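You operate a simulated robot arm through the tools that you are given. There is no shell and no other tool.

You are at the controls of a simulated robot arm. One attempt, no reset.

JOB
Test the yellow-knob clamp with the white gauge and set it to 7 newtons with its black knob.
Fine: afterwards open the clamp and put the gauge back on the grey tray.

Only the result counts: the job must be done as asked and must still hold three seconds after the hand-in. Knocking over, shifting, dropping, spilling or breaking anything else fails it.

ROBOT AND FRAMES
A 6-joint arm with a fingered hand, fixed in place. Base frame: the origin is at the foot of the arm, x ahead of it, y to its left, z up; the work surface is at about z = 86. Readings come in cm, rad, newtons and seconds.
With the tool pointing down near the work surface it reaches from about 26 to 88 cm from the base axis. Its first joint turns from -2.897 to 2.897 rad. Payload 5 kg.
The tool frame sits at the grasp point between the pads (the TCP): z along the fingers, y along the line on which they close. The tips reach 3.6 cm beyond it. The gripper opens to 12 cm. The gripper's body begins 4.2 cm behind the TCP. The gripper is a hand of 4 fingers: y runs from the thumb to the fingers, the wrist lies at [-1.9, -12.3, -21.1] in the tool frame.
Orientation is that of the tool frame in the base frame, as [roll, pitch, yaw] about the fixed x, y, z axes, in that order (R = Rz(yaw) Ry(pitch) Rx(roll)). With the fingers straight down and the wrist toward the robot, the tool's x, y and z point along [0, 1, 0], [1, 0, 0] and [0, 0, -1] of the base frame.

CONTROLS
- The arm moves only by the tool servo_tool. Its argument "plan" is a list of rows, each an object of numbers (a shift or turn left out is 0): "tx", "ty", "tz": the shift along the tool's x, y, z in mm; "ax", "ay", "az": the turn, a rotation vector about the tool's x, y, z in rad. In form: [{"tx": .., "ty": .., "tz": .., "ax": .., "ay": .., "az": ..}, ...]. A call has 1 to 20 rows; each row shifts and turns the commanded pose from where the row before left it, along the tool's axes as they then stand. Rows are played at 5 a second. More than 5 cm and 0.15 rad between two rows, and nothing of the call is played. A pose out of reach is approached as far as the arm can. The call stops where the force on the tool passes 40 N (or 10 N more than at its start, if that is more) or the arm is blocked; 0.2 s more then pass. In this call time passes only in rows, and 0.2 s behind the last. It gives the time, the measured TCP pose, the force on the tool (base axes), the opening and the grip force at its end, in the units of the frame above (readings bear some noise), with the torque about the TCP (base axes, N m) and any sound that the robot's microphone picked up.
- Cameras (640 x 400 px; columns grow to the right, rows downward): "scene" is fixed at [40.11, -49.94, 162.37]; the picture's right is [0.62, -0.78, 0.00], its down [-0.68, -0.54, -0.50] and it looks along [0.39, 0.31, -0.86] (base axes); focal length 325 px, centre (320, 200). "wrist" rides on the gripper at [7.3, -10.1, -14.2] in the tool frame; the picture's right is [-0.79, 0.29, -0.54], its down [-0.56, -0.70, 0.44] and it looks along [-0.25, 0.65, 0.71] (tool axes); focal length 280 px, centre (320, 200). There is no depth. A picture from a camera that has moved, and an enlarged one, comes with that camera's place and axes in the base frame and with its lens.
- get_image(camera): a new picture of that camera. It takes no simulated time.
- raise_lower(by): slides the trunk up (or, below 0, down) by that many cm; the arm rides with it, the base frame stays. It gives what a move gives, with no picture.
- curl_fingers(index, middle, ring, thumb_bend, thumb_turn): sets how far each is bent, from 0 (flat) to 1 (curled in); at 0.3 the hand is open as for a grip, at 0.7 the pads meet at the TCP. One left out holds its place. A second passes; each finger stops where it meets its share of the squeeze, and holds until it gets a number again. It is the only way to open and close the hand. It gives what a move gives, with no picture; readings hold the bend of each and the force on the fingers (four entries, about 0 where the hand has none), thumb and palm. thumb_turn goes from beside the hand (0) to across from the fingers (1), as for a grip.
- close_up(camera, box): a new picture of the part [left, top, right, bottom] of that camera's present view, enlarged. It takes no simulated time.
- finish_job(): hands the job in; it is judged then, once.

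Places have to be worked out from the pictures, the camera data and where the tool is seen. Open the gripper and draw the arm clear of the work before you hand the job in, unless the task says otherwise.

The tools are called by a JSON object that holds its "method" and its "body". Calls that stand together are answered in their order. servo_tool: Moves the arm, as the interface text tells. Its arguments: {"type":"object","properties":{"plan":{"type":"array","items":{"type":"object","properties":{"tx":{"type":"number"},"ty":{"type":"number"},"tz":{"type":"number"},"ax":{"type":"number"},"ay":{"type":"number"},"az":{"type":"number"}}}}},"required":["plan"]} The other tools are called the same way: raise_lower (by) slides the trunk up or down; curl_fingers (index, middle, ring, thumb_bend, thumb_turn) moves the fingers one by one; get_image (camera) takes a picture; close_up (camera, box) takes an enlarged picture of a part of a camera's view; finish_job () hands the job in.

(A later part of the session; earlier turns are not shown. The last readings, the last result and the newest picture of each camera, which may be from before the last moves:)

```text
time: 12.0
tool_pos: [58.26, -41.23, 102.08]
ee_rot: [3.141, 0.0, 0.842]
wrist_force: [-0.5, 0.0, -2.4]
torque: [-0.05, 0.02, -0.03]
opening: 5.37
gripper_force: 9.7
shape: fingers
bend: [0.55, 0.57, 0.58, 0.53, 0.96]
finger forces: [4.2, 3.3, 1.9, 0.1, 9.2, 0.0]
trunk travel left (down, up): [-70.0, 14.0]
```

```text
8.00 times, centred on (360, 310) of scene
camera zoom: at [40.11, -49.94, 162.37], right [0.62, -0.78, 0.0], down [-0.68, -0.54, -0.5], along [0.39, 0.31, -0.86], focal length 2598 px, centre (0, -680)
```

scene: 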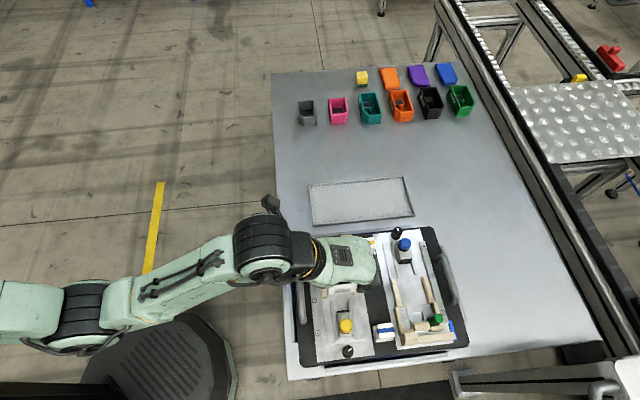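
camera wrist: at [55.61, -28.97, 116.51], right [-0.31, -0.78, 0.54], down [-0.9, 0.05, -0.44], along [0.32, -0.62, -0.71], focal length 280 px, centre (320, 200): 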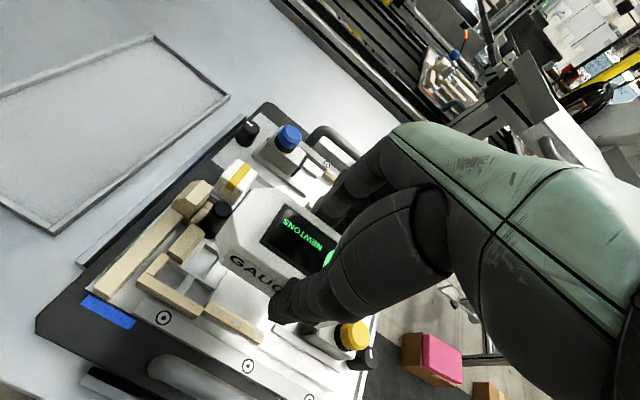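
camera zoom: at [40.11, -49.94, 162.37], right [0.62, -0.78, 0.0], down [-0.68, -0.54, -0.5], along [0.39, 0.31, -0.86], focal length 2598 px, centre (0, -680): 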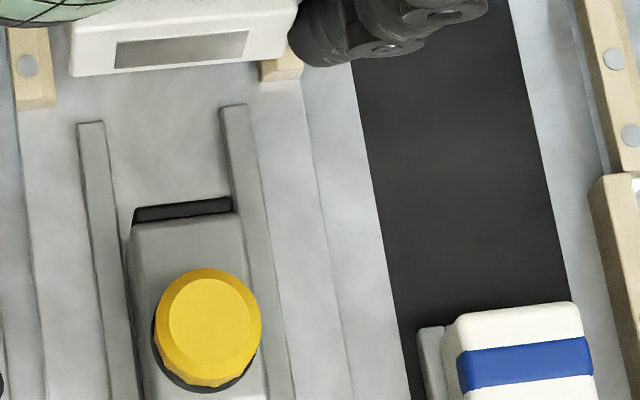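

The gauge is centred on the rails to within about a millimetre but about 1.5° off in yaw. I'll correct that and lower to just above the rails.

{"method": "servo_tool", "body": {"plan": [{"az": -0.026}, {"tz": 20}, {"tz": 20}, {"tz": 15}]}}

{"method": "close_up", "body": {"camera": "scene", "box": [335, 275, 385, 325]}}

{"method": "close_up", "body": {"camera": "wrist", "box": [200, 170, 300, 290]}}

{"method": "close_up", "body": {"camera": "wrist", "box": [230, 230, 330, 350]}}

```text
time: 13.0
tool_pos: [58.35, -41.22, 96.69]
ee_rot: [3.141, -0.001, 0.867]
wrist_force: [0.2, -0.4, -1.6]
torque: [-0.01, -0.02, 0.0]
opening: 5.39
gripper_force: 9.3
shape: fingers
bend: [0.55, 0.57, 0.58, 0.53, 0.96]
finger forces: [4.1, 3.2, 1.9, 0.1, 9.1, 0.1]
trunk travel left (down, up): [-70.0, 14.0]
```

```text
8.00 times, centred on (360, 300) of scene
camera zoom: at [40.11, -49.94, 162.37], right [0.62, -0.78, 0.0], down [-0.68, -0.54, -0.5], along [0.39, 0.31, -0.86], focal length 2598 px, centre (0, -600)
```

zoom: 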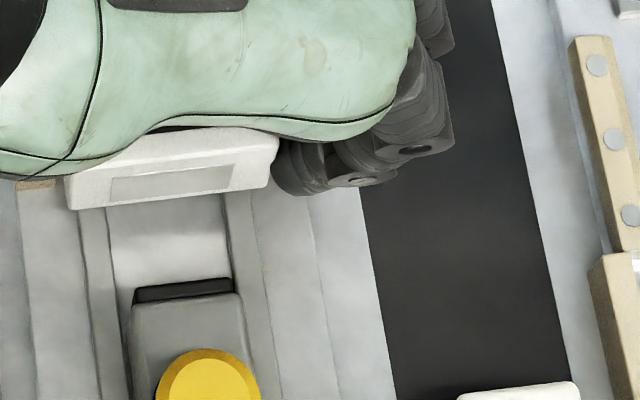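

```text
3.33 times, centred on (250, 230) of wrist
camera zoom: at [55.32, -29.02, 111.05], right [-0.29, -0.79, 0.54], down [-0.9, 0.03, -0.44], along [0.34, -0.61, -0.71], focal length 935 px, centre (553, 100)
```

zoom: 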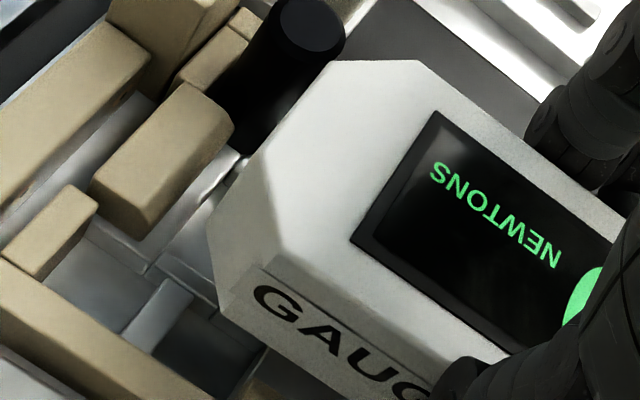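

```text
3.33 times, centred on (280, 290) of wrist
camera zoom: at [55.32, -29.02, 111.05], right [-0.29, -0.79, 0.54], down [-0.9, 0.03, -0.44], along [0.34, -0.61, -0.71], focal length 935 px, centre (453, -100)
```

zoom: 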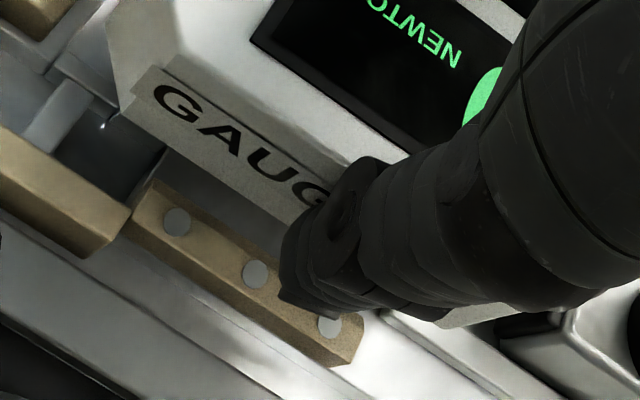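

The gauge is now parallel and centred, with its bottom about 1.3 cm above the rail tops. I'll lower in small steps and watch the force.

{"method": "servo_tool", "body": {"plan": [{"tz": 6}, {"tz": 5}, {"tz": 3}, {"tz": 2}]}}

{"method": "close_up", "body": {"camera": "scene", "box": [335, 275, 385, 325]}}

{"method": "close_up", "body": {"camera": "wrist", "box": [220, 210, 320, 330]}}

```text
time: 14.0
tool_pos: [58.39, -41.02, 95.02]
ee_rot: [3.141, 0.0, 0.869]
wrist_force: [-1.0, -0.1, -2.4]
torque: [-0.01, 0.02, 0.02]
opening: 5.39
gripper_force: 9.4
shape: fingers
bend: [0.55, 0.57, 0.58, 0.53, 0.96]
finger forces: [4.2, 3.2, 1.8, 0.0, 9.2, 0.1]
trunk travel left (down, up): [-70.0, 14.0]
```

```text
8.00 times, centred on (360, 300) of scene
camera zoom: at [40.11, -49.94, 162.37], right [0.62, -0.78, 0.0], down [-0.68, -0.54, -0.5], along [0.39, 0.31, -0.86], focal length 2598 px, centre (0, -600)
```

zoom: 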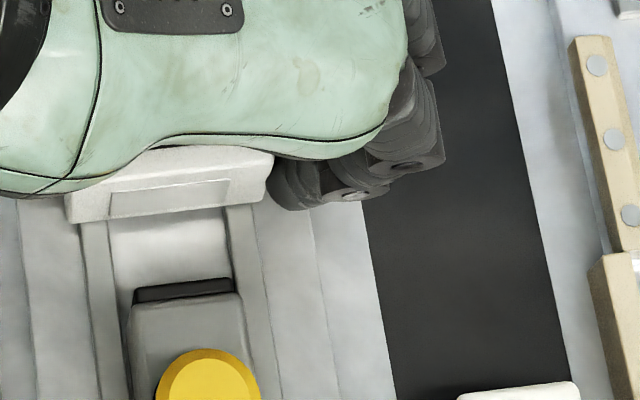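

```text
3.33 times, centred on (270, 270) of wrist
camera zoom: at [55.37, -29.03, 109.36], right [-0.29, -0.79, 0.54], down [-0.9, 0.03, -0.44], along [0.34, -0.61, -0.71], focal length 935 px, centre (487, -33)
```

zoom: 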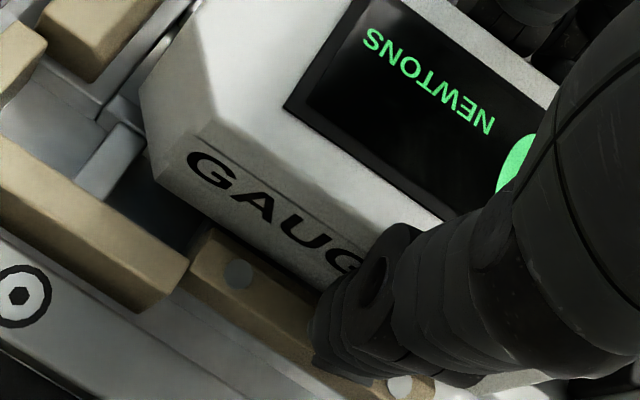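

No contact force yet and the gauge bottom should now be at or below the rail tops. Continuing down a few millimetres.

{"method": "servo_tool", "body": {"plan": [{"tz": 2}, {"tz": 2}, {"tz": 2}]}}

{"method": "close_up", "body": {"camera": "wrist", "box": [220, 210, 320, 330]}}

{"method": "close_up", "body": {"camera": "scene", "box": [335, 275, 385, 325]}}

```text
time: 14.8
tool_pos: [58.31, -41.25, 94.72]
ee_rot: [3.135, -0.001, 0.868]
wrist_force: [0.5, -0.4, 8.1]
torque: [-0.28, -0.24, 0.07]
opening: 5.37
gripper_force: 15.0
shape: fingers
bend: [0.56, 0.57, 0.58, 0.53, 0.96]
finger forces: [4.0, 14.3, 1.8, 0.0, 9.9, 0.1]
trunk travel left (down, up): [-70.0, 14.0]
```

```text
3.33 times, centred on (270, 270) of wrist
camera zoom: at [55.34, -29.01, 108.96], right [-0.29, -0.79, 0.54], down [-0.89, 0.02, -0.45], along [0.34, -0.62, -0.71], focal length 935 px, centre (487, -33)
```

zoom: 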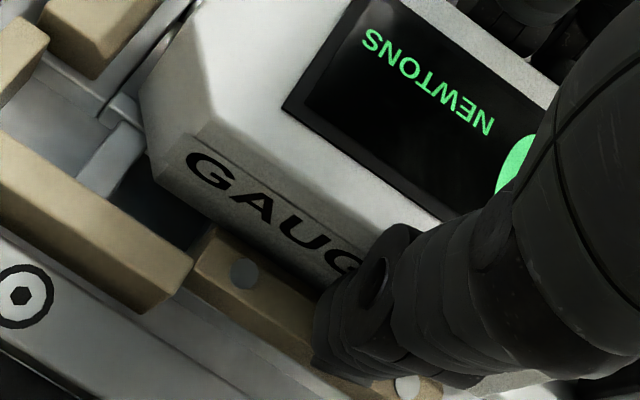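

```text
8.00 times, centred on (360, 300) of scene
camera zoom: at [40.11, -49.94, 162.37], right [0.62, -0.78, 0.0], down [-0.68, -0.54, -0.5], along [0.39, 0.31, -0.86], focal length 2598 px, centre (0, -600)
```

zoom: 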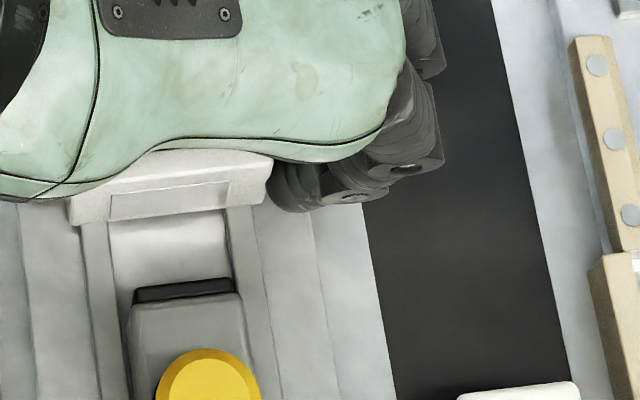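

The gauge is between the rails, but the middle fingertip is resting on the rail top (its force jumped to 14 N and the torque points there). I'll lift 3 mm and move only the middle finger outward, keeping index, ring and thumb on the gauge.

{"method": "servo_tool", "body": {"plan": [{"tz": -2.5}, {"tz": 0}]}}

{"method": "curl_fingers", "body": {"middle": 0.42}}

```text
time: 15.4
tool_pos: [58.31, -41.03, 94.52]
ee_rot: [-3.141, 0.001, 0.867]
wrist_force: [-0.1, -0.5, 2.1]
torque: [-0.07, -0.06, -0.02]
opening: 5.4
gripper_force: 11.9
shape: fingers
bend: [0.55, 0.57, 0.58, 0.53, 0.96]
finger forces: [5.6, 6.7, 1.7, 0.0, 9.7, 0.0]
trunk travel left (down, up): [-70.0, 14.0]
```

```text
time: 16.4
tool_pos: [58.32, -41.11, 94.86]
ee_rot: [-3.141, 0.001, 0.868]
wrist_force: [0.4, -0.1, -1.9]
torque: [-0.03, 0.01, 0.0]
opening: 5.39
gripper_force: 7.9
shape: fingers
bend: [0.55, 0.42, 0.58, 0.54, 0.96]
finger forces: [5.3, 0.0, 2.5, 0.0, 7.8, 0.0]
trunk travel left (down, up): [-70.0, 14.0]
```

Middle finger is clear and the gauge is still held. Lowering again slowly.

{"method": "servo_tool", "body": {"plan": [{"tz": 2}, {"tz": 2}]}}

```text
time: 17.0
tool_pos: [58.4, -41.18, 94.69]
ee_rot: [3.136, -0.001, 0.868]
wrist_force: [-0.6, 1.3, 10.4]
torque: [-0.16, -0.45, 0.02]
opening: 5.37
gripper_force: 14.2
shape: fingers
bend: [0.55, 0.42, 0.58, 0.54, 0.96]
finger forces: [17.9, 0.0, 2.7, 0.1, 8.1, 0.1]
trunk travel left (down, up): [-70.0, 14.0]
```

Now the index tip is on the rail (17.9 N), so these fingertips can't go lower. The gauge bottom is only a few millimetres above the floor, between the rails. I'll relieve the contact by 1.5 mm and release gently with a small opening so it settles down.

{"method": "servo_tool", "body": {"plan": [{"tz": -2}, {"tz": 0}]}}

{"method": "curl_fingers", "body": {"index": 0.5, "ring": 0.52, "thumb_bend": 0.49}}

{"method": "close_up", "body": {"camera": "wrist", "box": [220, 210, 320, 330]}}

{"method": "close_up", "body": {"camera": "scene", "box": [335, 275, 385, 325]}}

```text
time: 17.6
tool_pos: [58.29, -41.15, 94.75]
ee_rot: [3.139, 0.0, 0.867]
wrist_force: [0.4, -0.7, 9.5]
torque: [-0.24, -0.44, -0.05]
opening: 5.41
gripper_force: 13.0
shape: fingers
bend: [0.55, 0.42, 0.58, 0.54, 0.96]
finger forces: [16.1, 0.0, 2.9, 0.1, 7.3, 0.1]
trunk travel left (down, up): [-70.0, 14.0]
```

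```text
time: 18.6
tool_pos: [58.32, -41.15, 94.7]
ee_rot: [3.14, -0.001, 0.867]
wrist_force: [-1.8, 3.2, 10.6]
torque: [-0.05, -0.31, 0.06]
opening: 6.06
gripper_force: 5.7
shape: fingers
bend: [0.54, 0.42, 0.52, 0.49, 0.97]
finger forces: [10.5, 0.0, 0.0, 0.1, 0.1, 0.1]
trunk travel left (down, up): [-70.0, 14.0]
```

```text
3.33 times, centred on (270, 270) of wrist
camera zoom: at [55.23, -28.92, 108.93], right [-0.29, -0.79, 0.54], down [-0.9, 0.02, -0.44], along [0.34, -0.62, -0.71], focal length 935 px, centre (487, -33)
```

zoom: 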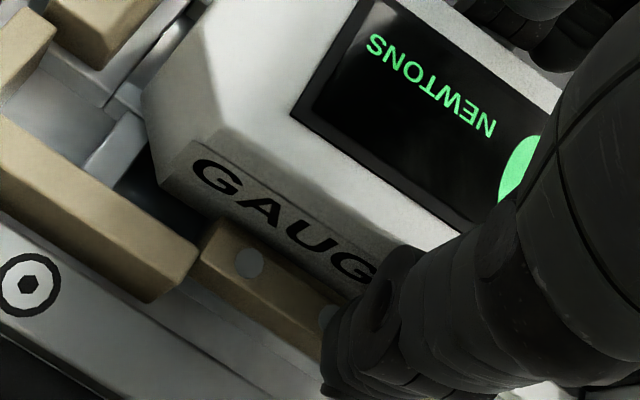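

```text
8.00 times, centred on (360, 300) of scene
camera zoom: at [40.11, -49.94, 162.37], right [0.62, -0.78, 0.0], down [-0.68, -0.54, -0.5], along [0.39, 0.31, -0.86], focal length 2598 px, centre (0, -600)
```

zoom: 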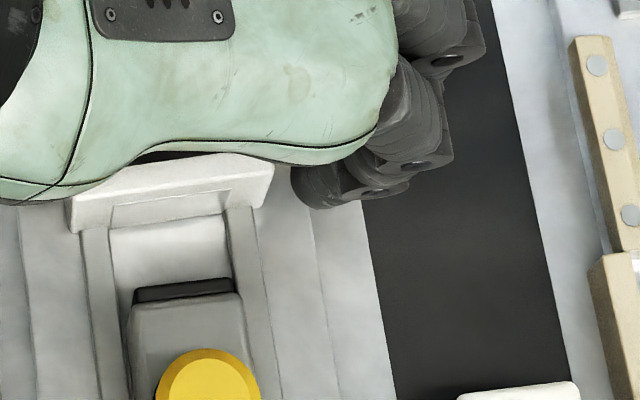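

The gauge is free (thumb and ring read zero); the index is only rubbing on the rail top. I'll raise slightly to clear that, then check that the gauge stays down.

{"method": "servo_tool", "body": {"plan": [{"tz": -2}, {"tz": -3}, {"tz": -3}]}}

{"method": "curl_fingers", "body": {"index": 0.44, "middle": 0.42, "ring": 0.46, "thumb_bend": 0.43}}

{"method": "close_up", "body": {"camera": "wrist", "box": [200, 190, 320, 330]}}

{"method": "close_up", "body": {"camera": "scene", "box": [335, 275, 385, 325]}}

```text
time: 19.4
tool_pos: [58.34, -41.14, 95.23]
ee_rot: [-3.141, 0.0, 0.866]
wrist_force: [0.2, -0.4, 1.0]
torque: [0.02, 0.01, 0.0]
opening: 6.56
gripper_force: 0.1
shape: fingers
bend: [0.5, 0.42, 0.52, 0.49, 0.97]
finger forces: [0.0, 0.1, 0.1, 0.0, 0.0, 0.0]
trunk travel left (down, up): [-70.0, 14.0]
```

```text
time: 20.4
tool_pos: [58.4, -41.04, 95.24]
ee_rot: [-3.142, 0.0, 0.869]
wrist_force: [-1.0, -0.5, -0.1]
torque: [-0.05, 0.03, 0.02]
opening: 8.33
gripper_force: 0.1
shape: fingers
bend: [0.44, 0.42, 0.46, 0.43, 0.97]
finger forces: [0.0, 0.0, 0.0, 0.0, 0.1, 0.0]
trunk travel left (down, up): [-70.0, 14.0]
```

```text
2.86 times, centred on (260, 260) of wrist
camera zoom: at [55.36, -29.03, 109.61], right [-0.29, -0.79, 0.54], down [-0.9, 0.03, -0.44], along [0.34, -0.61, -0.71], focal length 801 px, centre (491, 29)
```

zoom: 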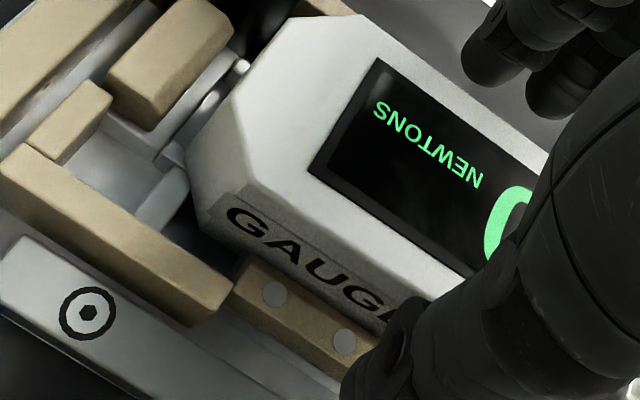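

```text
8.00 times, centred on (360, 300) of scene
camera zoom: at [40.11, -49.94, 162.37], right [0.62, -0.78, 0.0], down [-0.68, -0.54, -0.5], along [0.39, 0.31, -0.86], focal length 2598 px, centre (0, -600)
```

zoom: 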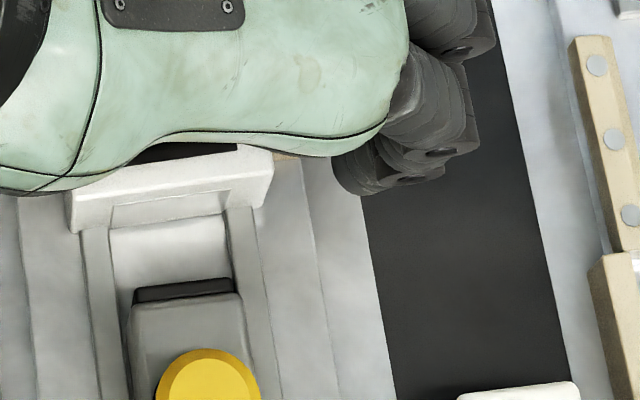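

Gauge released between the rails. Raising the hand and moving it aside to see how the gauge sits.

{"method": "servo_tool", "body": {"plan": [{"tz": -20}, {"tz": -30}, {"tz": -40}, {"tz": -40}, {"ty": -40}, {"ty": -40}, {"ty": -40}]}}

{"method": "close_up", "body": {"camera": "scene", "box": [290, 225, 400, 365]}}

{"method": "get_image", "body": {"camera": "wrist"}}

```text
time: 22.0
tool_pos: [49.03, -33.25, 108.31]
ee_rot: [3.139, -0.001, 0.866]
wrist_force: [-0.2, 0.4, 1.1]
torque: [-0.01, 0.01, 0.04]
opening: 8.38
gripper_force: 0.0
shape: fingers
bend: [0.44, 0.42, 0.46, 0.43, 0.97]
finger forces: [0.0, 0.0, 0.0, 0.0, 0.1, 0.0]
trunk travel left (down, up): [-70.0, 14.0]
```

```text
2.86 times, centred on (345, 295) of scene
camera zoom: at [40.11, -49.94, 162.37], right [0.62, -0.78, 0.0], down [-0.68, -0.54, -0.5], along [0.39, 0.31, -0.86], focal length 928 px, centre (249, -71)
```

zoom: 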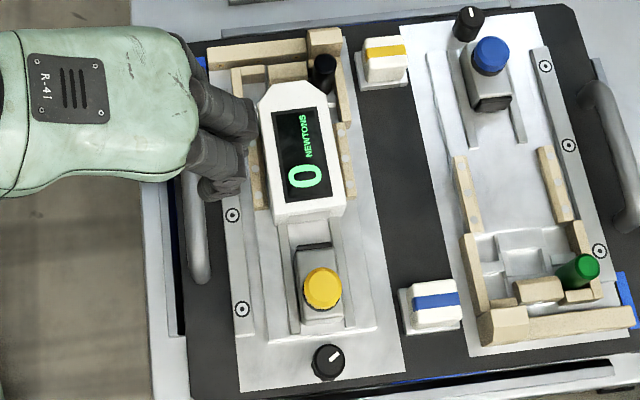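

```text
taken
camera wrist: at [46.0, -21.17, 122.66], right [-0.29, -0.79, 0.54], down [-0.9, 0.03, -0.44], along [0.34, -0.62, -0.71], focal length 280 px, centre (320, 200)
```

wrist: 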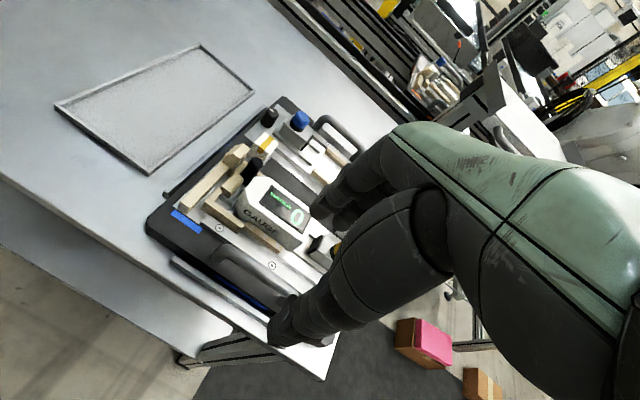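

The gauge sits neatly between the rails, reading 0. I'll zoom for precise positions of gauge, carriage and dial pointer.

{"method": "close_up", "body": {"camera": "scene", "box": [325, 230, 385, 310]}}

{"method": "close_up", "body": {"camera": "scene", "box": [330, 300, 380, 365]}}

{"method": "close_up", "body": {"camera": "wrist", "box": [180, 130, 350, 270]}}

```text
5.00 times, centred on (355, 270) of scene
camera zoom: at [40.11, -49.94, 162.37], right [0.62, -0.78, 0.0], down [-0.68, -0.54, -0.5], along [0.39, 0.31, -0.86], focal length 1624 px, centre (145, -150)
```

zoom: 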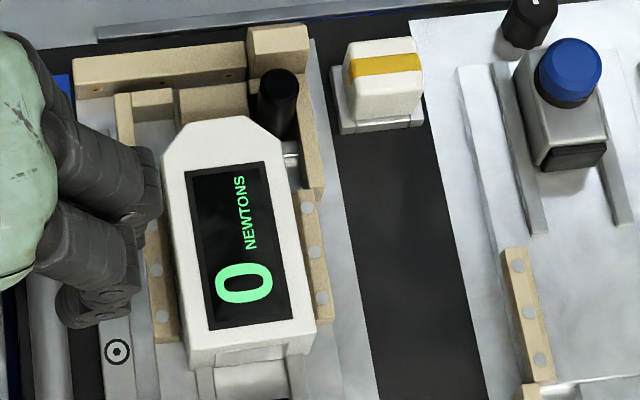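

```text
6.15 times, centred on (355, 332) of scene
camera zoom: at [40.11, -49.94, 162.37], right [0.62, -0.78, 0.0], down [-0.68, -0.54, -0.5], along [0.39, 0.31, -0.86], focal length 1998 px, centre (105, -615)
```

zoom: 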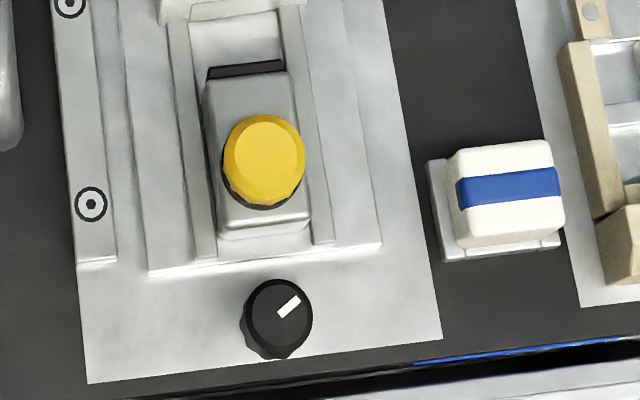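

```text
2.86 times, centred on (265, 200) of wrist
camera zoom: at [46.0, -21.17, 122.66], right [-0.29, -0.79, 0.54], down [-0.9, 0.03, -0.44], along [0.34, -0.62, -0.71], focal length 801 px, centre (477, 200)
```

zoom: 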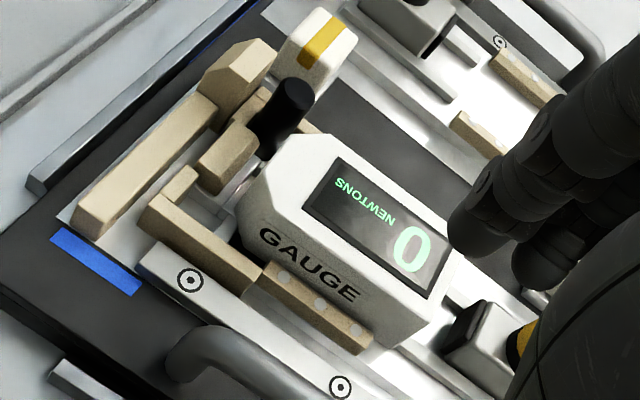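

Everything is as intended: gauge end at p ≈ 9 and about 2.5 cm of free travel to the carriage pad. I'll preshape the fingers narrower, square the hand to the clamp and hover over the yellow knob.

{"method": "curl_fingers", "body": {"index": 0.53, "middle": 0.53, "ring": 0.5, "thumb_bend": 0.51}}

{"method": "servo_tool", "body": {"plan": [{"az": 0.081}, {"tx": -26.6, "ty": 30}, {"tx": -26.6, "ty": 30}, {"tx": -26.6, "ty": 30}, {"tx": 0, "ty": 28}]}}

{"method": "get_image", "body": {"camera": "wrist"}}

{"method": "close_up", "body": {"camera": "scene", "box": [290, 255, 400, 365]}}

```text
time: 23.0
tool_pos: [49.19, -33.37, 108.28]
ee_rot: [3.141, 0.002, 0.868]
wrist_force: [0.5, -0.3, 0.8]
torque: [-0.02, 0.0, 0.01]
opening: 5.9
gripper_force: 0.1
shape: fingers
bend: [0.53, 0.53, 0.5, 0.51, 0.97]
finger forces: [0.1, 0.0, 0.0, 0.0, 0.1, 0.0]
trunk travel left (down, up): [-70.0, 14.0]
```

```text
time: 24.2
tool_pos: [51.88, -47.39, 108.25]
ee_rot: [-3.139, -0.001, 0.788]
wrist_force: [0.4, 0.0, 0.0]
torque: [-0.01, 0.01, 0.03]
opening: 5.87
gripper_force: 0.1
shape: fingers
bend: [0.53, 0.53, 0.5, 0.51, 0.97]
finger forces: [0.0, 0.0, 0.1, 0.0, 0.1, 0.0]
trunk travel left (down, up): [-70.0, 14.0]
```

```text
taken
camera wrist: at [49.9, -35.11, 122.54], right [-0.35, -0.76, 0.54], down [-0.89, 0.1, -0.44], along [0.28, -0.64, -0.72], focal length 280 px, centre (320, 200)
```

wrist: 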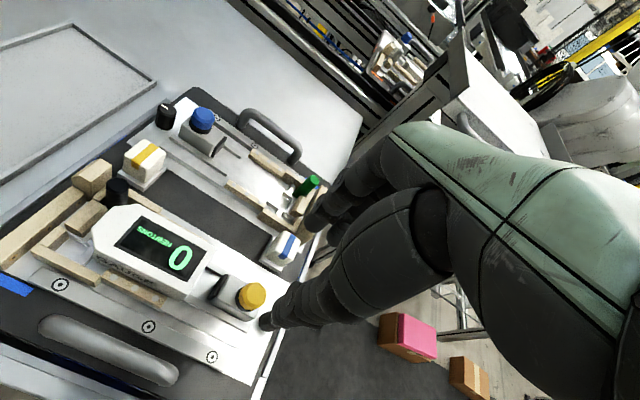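

```text
3.64 times, centred on (345, 310) of scene
camera zoom: at [40.11, -49.94, 162.37], right [0.62, -0.78, 0.0], down [-0.68, -0.54, -0.5], along [0.39, 0.31, -0.86], focal length 1181 px, centre (229, -200)
```

zoom: 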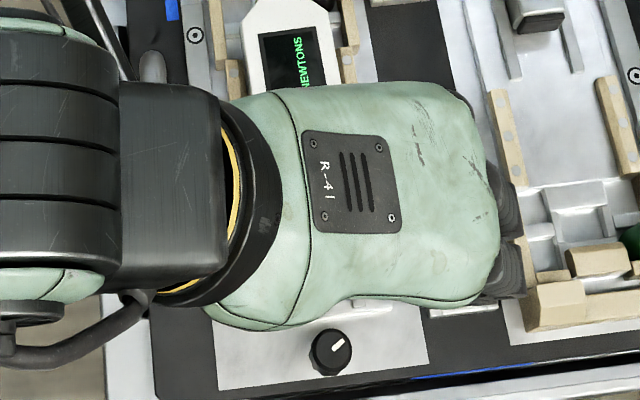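

Hovering over the knob. I'll verify its position with a wrist zoom before descending.

{"method": "close_up", "body": {"camera": "wrist", "box": [190, 240, 310, 340]}}

```text
4.00 times, centred on (250, 290) of wrist
camera zoom: at [49.9, -35.11, 122.54], right [-0.35, -0.76, 0.54], down [-0.89, 0.1, -0.44], along [0.28, -0.64, -0.72], focal length 1122 px, centre (600, -160)
```

zoom: 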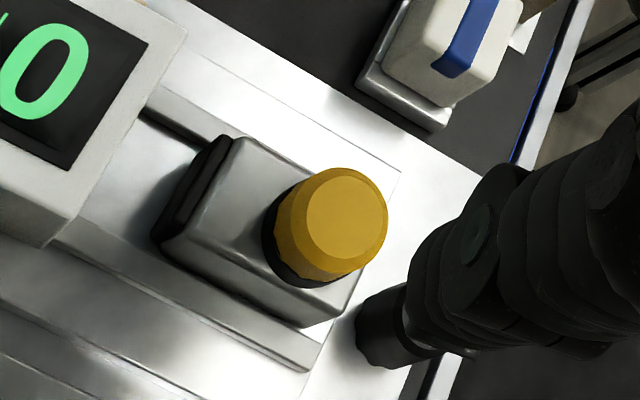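

The knob is at tool (-0.1, -0.3), centred in the grasp. Descending until the fingers straddle it.

{"method": "servo_tool", "body": {"plan": [{"tz": 30}, {"tz": 30}, {"tz": 30}, {"tz": 20}, {"tz": 10}, {"tz": 8}]}}

{"method": "get_image", "body": {"camera": "wrist"}}

{"method": "close_up", "body": {"camera": "scene", "box": [290, 255, 400, 365]}}

```text
time: 25.6
tool_pos: [51.92, -47.49, 95.6]
ee_rot: [-3.141, -0.001, 0.789]
wrist_force: [0.0, 0.0, 0.3]
torque: [0.01, -0.02, 0.01]
opening: 5.85
gripper_force: 0.0
shape: fingers
bend: [0.53, 0.53, 0.5, 0.51, 0.97]
finger forces: [0.1, 0.0, 0.1, 0.0, 0.0, 0.0]
trunk travel left (down, up): [-70.0, 14.0]
```

```text
taken
camera wrist: at [49.93, -35.13, 109.91], right [-0.35, -0.76, 0.54], down [-0.89, 0.1, -0.44], along [0.28, -0.64, -0.71], focal length 280 px, centre (320, 200)
```

wrist: 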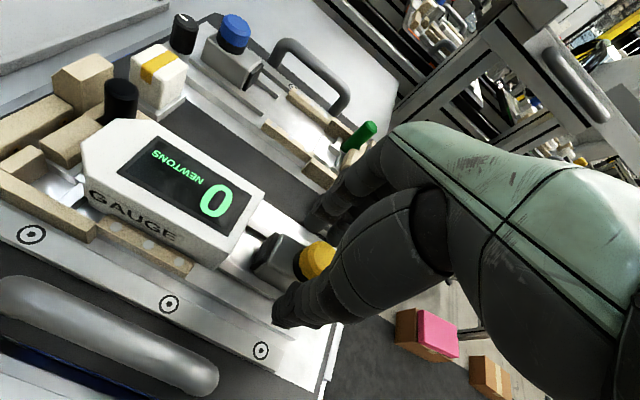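

```text
3.64 times, centred on (345, 310) of scene
camera zoom: at [40.11, -49.94, 162.37], right [0.62, -0.78, 0.0], down [-0.68, -0.54, -0.5], along [0.39, 0.31, -0.86], focal length 1181 px, centre (229, -200)
```

zoom: 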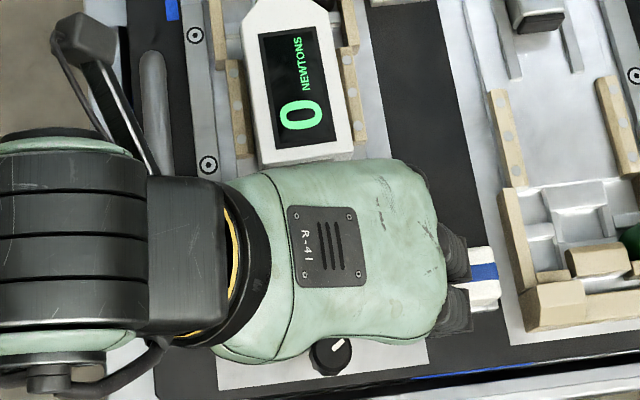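

Fingers straddle the knob and the gauge display stays visible in the scene view. Closing thumb, index and middle on the knob.

{"method": "curl_fingers", "body": {"index": 0.68, "middle": 0.68, "thumb_bend": 0.66}}

{"method": "get_image", "body": {"camera": "wrist"}}

{"method": "close_up", "body": {"camera": "scene", "box": [290, 255, 400, 365]}}

```text
time: 26.6
tool_pos: [52.05, -47.43, 95.7]
ee_rot: [-3.14, 0.001, 0.788]
wrist_force: [0.9, -2.9, -0.5]
torque: [-0.06, -0.05, 0.07]
opening: 2.91
gripper_force: 6.1
shape: fingers
bend: [0.64, 0.65, 0.5, 0.61, 0.97]
finger forces: [3.5, 4.5, 0.0, 0.0, 5.0, 0.1]
trunk travel left (down, up): [-70.0, 14.0]
```

```text
taken
camera wrist: at [49.96, -35.16, 109.92], right [-0.35, -0.76, 0.54], down [-0.89, 0.1, -0.44], along [0.28, -0.64, -0.71], focal length 280 px, centre (320, 200)
```

wrist: 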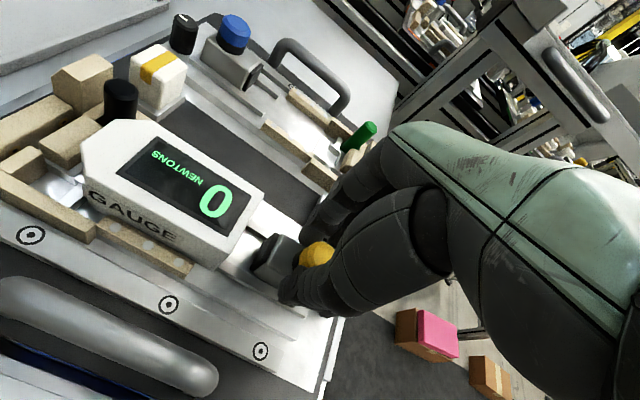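

```text
3.64 times, centred on (345, 310) of scene
camera zoom: at [40.11, -49.94, 162.37], right [0.62, -0.78, 0.0], down [-0.68, -0.54, -0.5], along [0.39, 0.31, -0.86], focal length 1181 px, centre (229, -200)
```

zoom: 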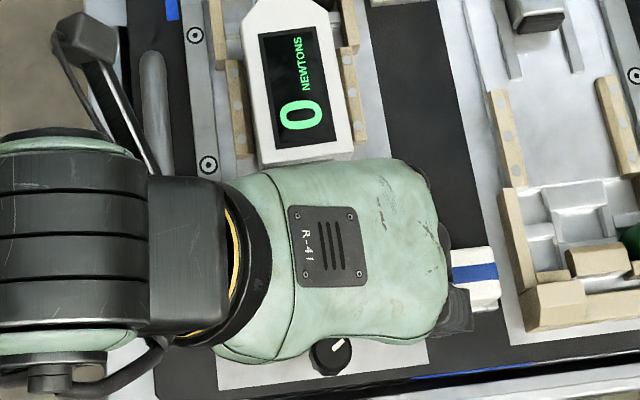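

The knob is held at 2.9 cm width. Now pushing it forward along the clamp axis a little and watching the force.

{"method": "servo_tool", "body": {"plan": [{"tx": 3}, {"tx": 4}, {"tx": 4}]}}

{"method": "get_image", "body": {"camera": "wrist"}}

```text
time: 27.4
tool_pos: [52.79, -46.74, 95.68]
ee_rot: [3.141, 0.001, 0.787]
wrist_force: [0.9, -4.9, 2.2]
torque: [-0.16, -0.06, 0.07]
opening: 2.9
gripper_force: 7.3
shape: fingers
bend: [0.64, 0.65, 0.5, 0.61, 0.98]
finger forces: [4.1, 5.4, 0.1, 0.0, 5.3, 0.0]
trunk travel left (down, up): [-70.0, 14.0]
```

```text
taken
camera wrist: at [50.78, -34.31, 109.9], right [-0.35, -0.76, 0.54], down [-0.89, 0.1, -0.44], along [0.29, -0.64, -0.71], focal length 280 px, centre (320, 200)
```

wrist: 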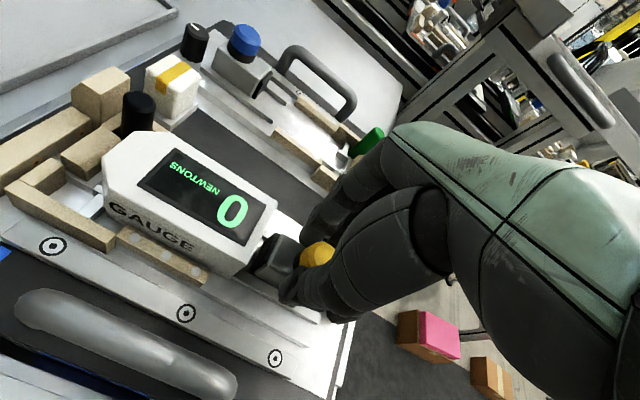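

The carriage slides freely with the knob. Continuing forward in small steps toward the gauge.

{"method": "servo_tool", "body": {"plan": [{"tx": 4}, {"tx": 4}, {"tx": 3}, {"tx": 3}]}}

{"method": "get_image", "body": {"camera": "wrist"}}

```text
time: 28.4
tool_pos: [53.8, -45.62, 95.61]
ee_rot: [3.139, -0.001, 0.786]
wrist_force: [7.2, -1.8, 7.9]
torque: [-0.1, -0.17, 0.17]
opening: 2.87
gripper_force: 9.7
shape: fingers
bend: [0.64, 0.64, 0.5, 0.62, 0.97]
finger forces: [5.4, 6.8, 0.1, 0.1, 6.2, 0.1]
trunk travel left (down, up): [-70.0, 14.0]
```

```text
taken
camera wrist: at [51.73, -33.29, 109.84], right [-0.35, -0.76, 0.54], down [-0.89, 0.1, -0.44], along [0.29, -0.64, -0.71], focal length 280 px, centre (320, 200)
```

wrist: 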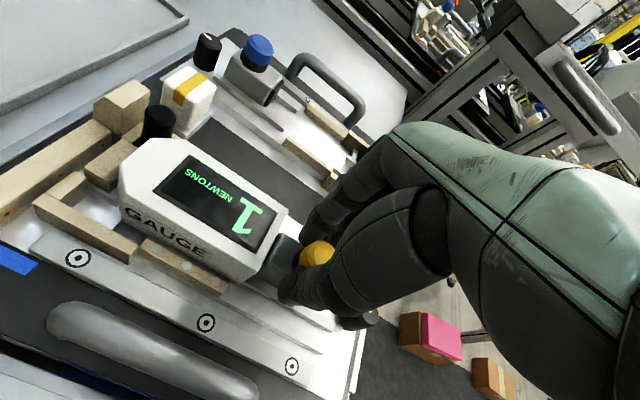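

The gauge now reads 1 N: the pad has reached it. I'll look closely before going further.

{"method": "close_up", "body": {"camera": "wrist", "box": [110, 120, 350, 340]}}

{"method": "close_up", "body": {"camera": "scene", "box": [310, 225, 400, 365]}}

```text
1.82 times, centred on (230, 230) of wrist
camera zoom: at [51.73, -33.29, 109.84], right [-0.35, -0.76, 0.54], down [-0.89, 0.1, -0.44], along [0.29, -0.64, -0.71], focal length 510 px, centre (484, 146)
```

zoom: 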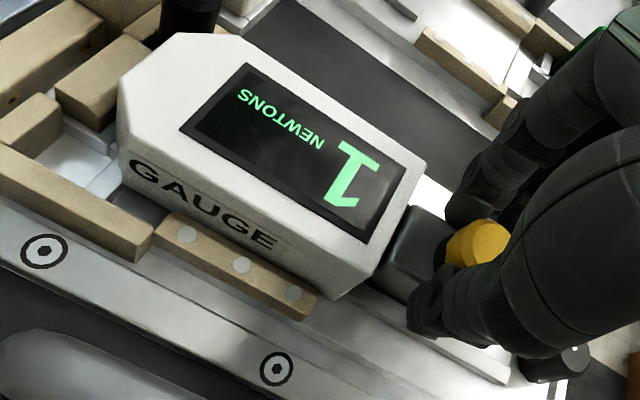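

```text
2.86 times, centred on (355, 295) of scene
camera zoom: at [40.11, -49.94, 162.37], right [0.62, -0.78, 0.0], down [-0.68, -0.54, -0.5], along [0.39, 0.31, -0.86], focal length 928 px, centre (220, -71)
```

zoom: 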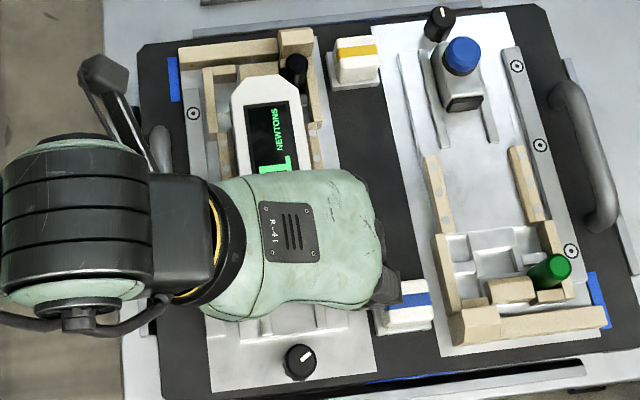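

Pad is touching the gauge's end. Advancing a few more millimetres.

{"method": "servo_tool", "body": {"plan": [{"tx": 2}, {"tx": 2}]}}

{"method": "close_up", "body": {"camera": "wrist", "box": [110, 120, 350, 340]}}

```text
time: 29.0
tool_pos: [54.03, -45.35, 95.73]
ee_rot: [3.14, -0.001, 0.787]
wrist_force: [6.3, -0.9, 9.0]
torque: [-0.08, -0.18, 0.11]
opening: 2.89
gripper_force: 9.8
shape: fingers
bend: [0.64, 0.64, 0.5, 0.62, 0.97]
finger forces: [5.7, 7.2, 0.0, 0.1, 7.0, 0.1]
trunk travel left (down, up): [-70.0, 14.0]
```

```text
1.82 times, centred on (230, 230) of wrist
camera zoom: at [52.01, -33.03, 109.82], right [-0.35, -0.76, 0.54], down [-0.89, 0.1, -0.44], along [0.29, -0.64, -0.71], focal length 510 px, centre (484, 146)
```

zoom: 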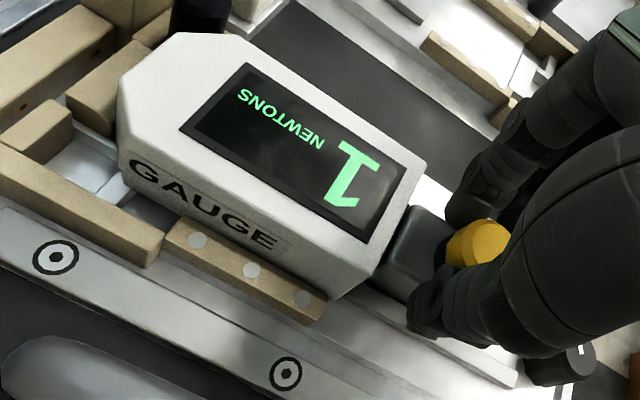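

The gauge is sliding with the carriage at 1 N, not yet against the stop. Continuing slowly.

{"method": "servo_tool", "body": {"plan": [{"tx": 2}, {"tx": 2}, {"tx": 2}]}}

{"method": "close_up", "body": {"camera": "wrist", "box": [110, 100, 350, 320]}}

```text
time: 29.8
tool_pos: [54.22, -45.11, 95.45]
ee_rot: [-3.141, 0.002, 0.785]
wrist_force: [-3.8, -11.8, 7.9]
torque: [-0.42, 0.12, -0.01]
opening: 2.91
gripper_force: 10.0
shape: fingers
bend: [0.63, 0.64, 0.5, 0.62, 0.98]
finger forces: [6.2, 6.7, 0.0, 0.1, 6.6, 0.1]
trunk travel left (down, up): [-70.0, 14.0]
```

```text
1.82 times, centred on (230, 210) of wrist
camera zoom: at [52.24, -32.8, 109.82], right [-0.35, -0.76, 0.54], down [-0.89, 0.1, -0.44], along [0.28, -0.64, -0.71], focal length 510 px, centre (484, 182)
```

zoom: 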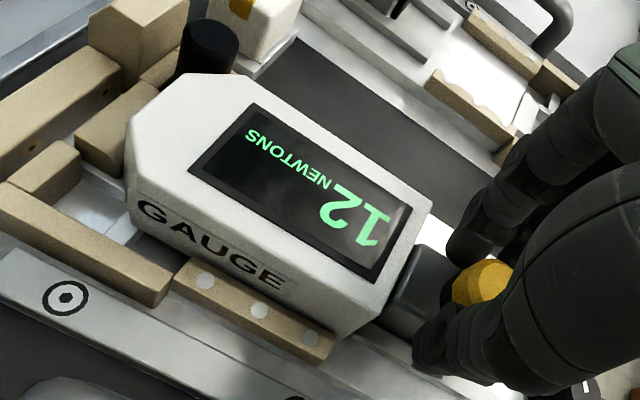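

The gauge has met its stop and reads 12 N with my own push included. Earlier the carriage was pulling forward by itself, so I'll release the knob and see what the clamp alone holds.

{"method": "curl_fingers", "body": {"index": 0.54, "middle": 0.54, "ring": 0.5, "thumb_bend": 0.52}}

{"method": "close_up", "body": {"camera": "wrist", "box": [110, 100, 350, 320]}}

{"method": "close_up", "body": {"camera": "scene", "box": [310, 225, 400, 365]}}

```text
time: 30.8
tool_pos: [54.51, -44.87, 95.49]
ee_rot: [-3.141, -0.001, 0.787]
wrist_force: [0.2, -0.2, -0.2]
torque: [0.01, -0.01, -0.02]
opening: 5.45
gripper_force: 0.0
shape: fingers
bend: [0.54, 0.54, 0.5, 0.52, 0.98]
finger forces: [0.0, 0.1, 0.1, 0.0, 0.1, 0.1]
trunk travel left (down, up): [-70.0, 14.0]
```

```text
1.82 times, centred on (230, 210) of wrist
camera zoom: at [52.41, -32.61, 109.79], right [-0.35, -0.76, 0.54], down [-0.89, 0.1, -0.44], along [0.28, -0.64, -0.71], focal length 510 px, centre (484, 182)
```

zoom: 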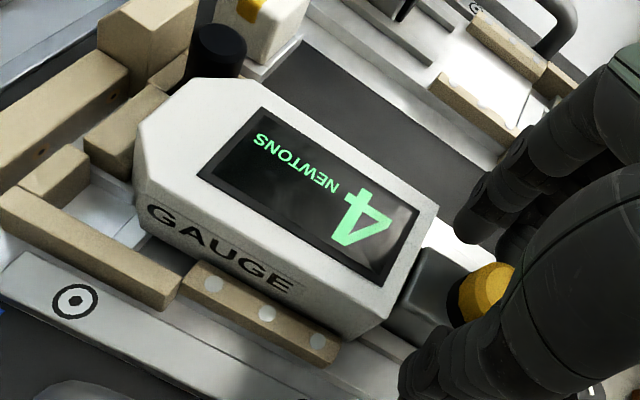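

```text
2.86 times, centred on (355, 295) of scene
camera zoom: at [40.11, -49.94, 162.37], right [0.62, -0.78, 0.0], down [-0.68, -0.54, -0.5], along [0.39, 0.31, -0.86], focal length 928 px, centre (220, -71)
```

zoom: 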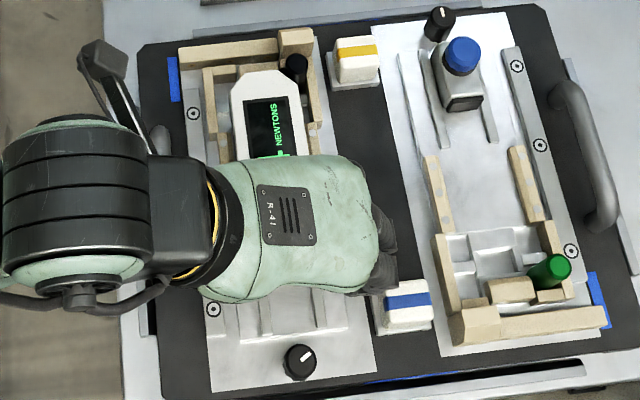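

The clamp alone holds the gauge at 4 N, so the test works. Now to the black dial at p ≈ -1.3: raise, move back along the axis, and look.

{"method": "servo_tool", "body": {"plan": [{"tz": -25}, {"tz": -35}, {"tx": -27, "ty": -1}, {"tx": -27, "ty": -1}, {"tx": -26.5, "ty": -0.5}]}}

{"method": "get_image", "body": {"camera": "wrist"}}

{"method": "close_up", "body": {"camera": "scene", "box": [310, 225, 400, 365]}}

```text
time: 32.0
tool_pos: [48.43, -50.65, 101.67]
ee_rot: [-3.141, 0.0, 0.788]
wrist_force: [-0.6, -0.1, 0.3]
torque: [0.02, -0.05, 0.0]
opening: 5.51
gripper_force: 0.0
shape: fingers
bend: [0.54, 0.54, 0.5, 0.52, 0.98]
finger forces: [0.1, 0.1, 0.0, 0.0, 0.0, 0.0]
trunk travel left (down, up): [-70.0, 14.0]
```

```text
taken
camera wrist: at [46.51, -38.19, 115.93], right [-0.35, -0.76, 0.54], down [-0.89, 0.1, -0.44], along [0.29, -0.64, -0.71], focal length 280 px, centre (320, 200)
```

wrist: 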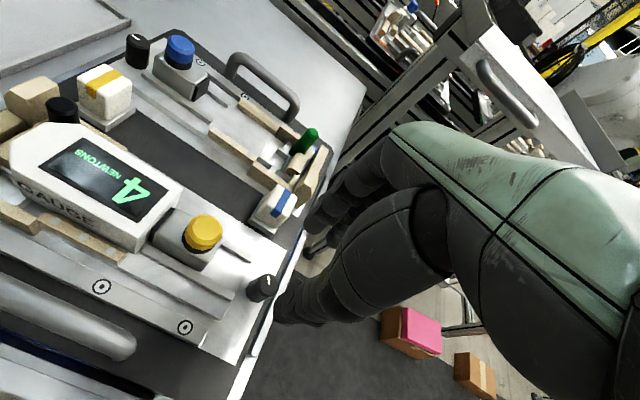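

```text
2.86 times, centred on (355, 295) of scene
camera zoom: at [40.11, -49.94, 162.37], right [0.62, -0.78, 0.0], down [-0.68, -0.54, -0.5], along [0.39, 0.31, -0.86], focal length 928 px, centre (220, -71)
```

zoom: 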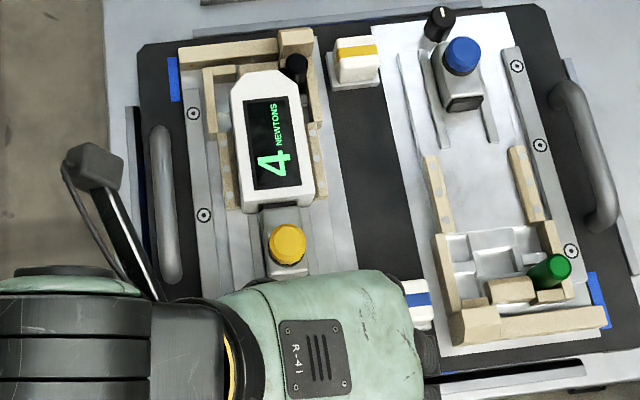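

The display (4 N) stays visible from the scene camera while the hand is at the dial. Measuring the dial's position in the hand frame.

{"method": "close_up", "body": {"camera": "wrist", "box": [210, 240, 310, 340]}}

```text
4.00 times, centred on (260, 290) of wrist
camera zoom: at [46.51, -38.19, 115.93], right [-0.35, -0.76, 0.54], down [-0.89, 0.1, -0.44], along [0.29, -0.64, -0.71], focal length 1122 px, centre (560, -160)
```

zoom: 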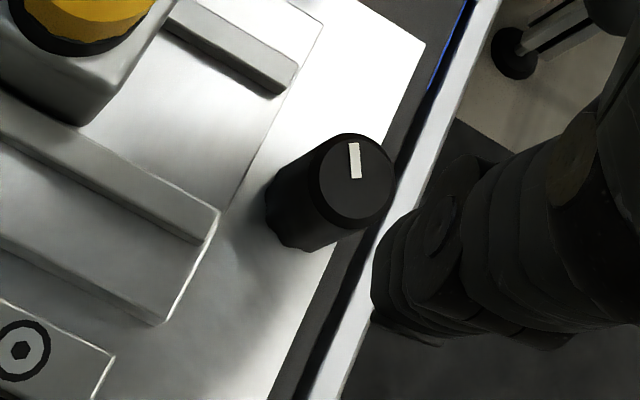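

The dial is centred at tool (0, 0). Descending to straddle it, tips staying just above the plate.

{"method": "servo_tool", "body": {"plan": [{"tz": 25}, {"tz": 25}, {"tz": 15}, {"tz": 10}]}}

{"method": "curl_fingers", "body": {"index": 0.7, "middle": 0.7, "ring": 0.5, "thumb_bend": 0.7}}

{"method": "get_image", "body": {"camera": "wrist"}}

{"method": "close_up", "body": {"camera": "scene", "box": [310, 225, 400, 365]}}

```text
time: 33.0
tool_pos: [48.35, -50.47, 93.89]
ee_rot: [-3.141, -0.001, 0.787]
wrist_force: [0.2, -0.3, 0.2]
torque: [-0.02, 0.01, 0.02]
opening: 5.5
gripper_force: 0.0
shape: fingers
bend: [0.54, 0.54, 0.5, 0.52, 0.98]
finger forces: [0.1, 0.0, 0.1, 0.0, 0.0, 0.0]
trunk travel left (down, up): [-70.0, 14.0]
```

```text
time: 34.0
tool_pos: [48.55, -50.42, 93.85]
ee_rot: [3.141, 0.001, 0.787]
wrist_force: [1.3, -2.1, -0.1]
torque: [-0.08, -0.06, 0.04]
opening: 1.87
gripper_force: 5.3
shape: fingers
bend: [0.65, 0.69, 0.5, 0.66, 0.97]
finger forces: [4.9, 1.5, 0.0, 0.0, 4.0, 0.0]
trunk travel left (down, up): [-70.0, 14.0]
```

```text
taken
camera wrist: at [46.47, -38.11, 108.23], right [-0.35, -0.76, 0.54], down [-0.89, 0.1, -0.44], along [0.28, -0.64, -0.71], focal length 280 px, centre (320, 200)
```

wrist: 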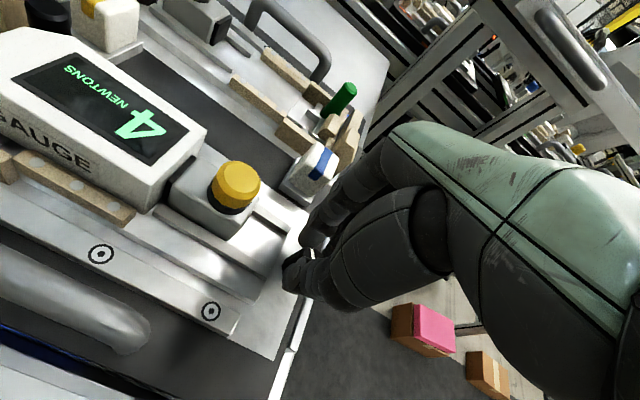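

```text
2.86 times, centred on (355, 295) of scene
camera zoom: at [40.11, -49.94, 162.37], right [0.62, -0.78, 0.0], down [-0.68, -0.54, -0.5], along [0.39, 0.31, -0.86], focal length 928 px, centre (220, -71)
```

zoom: 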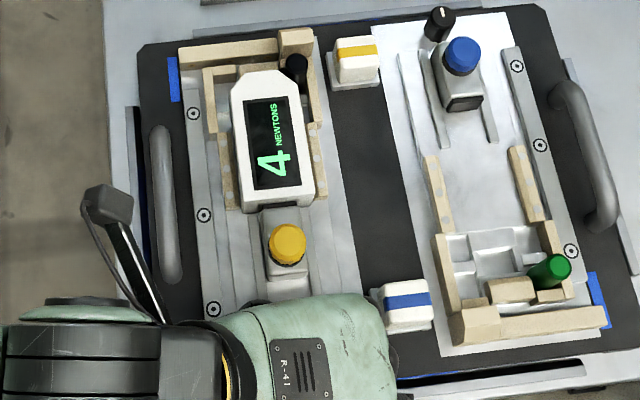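

The dial is gripped at 1.9 cm. Turning it a little clockwise and checking the reading and torque.

{"method": "servo_tool", "body": {"plan": [{"az": 0.1}, {"az": 0.1}, {"az": 0.1}]}}

{"method": "get_image", "body": {"camera": "wrist"}}

{"method": "close_up", "body": {"camera": "scene", "box": [310, 225, 400, 365]}}

```text
time: 34.8
tool_pos: [48.54, -50.33, 93.98]
ee_rot: [-3.139, -0.002, 0.484]
wrist_force: [0.4, -0.1, -0.3]
torque: [0.0, 0.04, 0.02]
opening: 1.87
gripper_force: 5.3
shape: fingers
bend: [0.65, 0.69, 0.5, 0.66, 0.98]
finger forces: [4.2, 1.4, 0.0, 0.1, 4.8, 0.0]
trunk travel left (down, up): [-70.0, 14.0]
```

```text
taken
camera wrist: at [50.25, -38.06, 108.26], right [-0.56, -0.62, 0.54], down [-0.82, 0.36, -0.44], along [0.08, -0.69, -0.71], focal length 280 px, centre (320, 200)
```

wrist: 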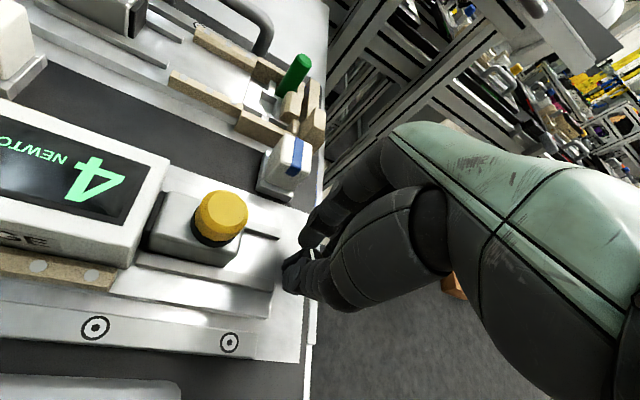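

```text
2.86 times, centred on (355, 295) of scene
camera zoom: at [40.11, -49.94, 162.37], right [0.62, -0.78, 0.0], down [-0.68, -0.54, -0.5], along [0.39, 0.31, -0.86], focal length 928 px, centre (220, -71)
```

zoom: 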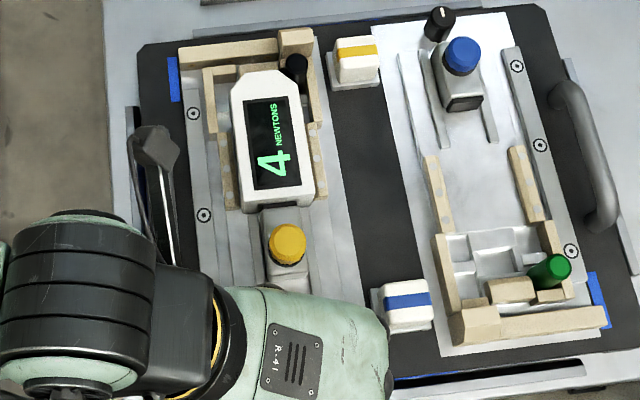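

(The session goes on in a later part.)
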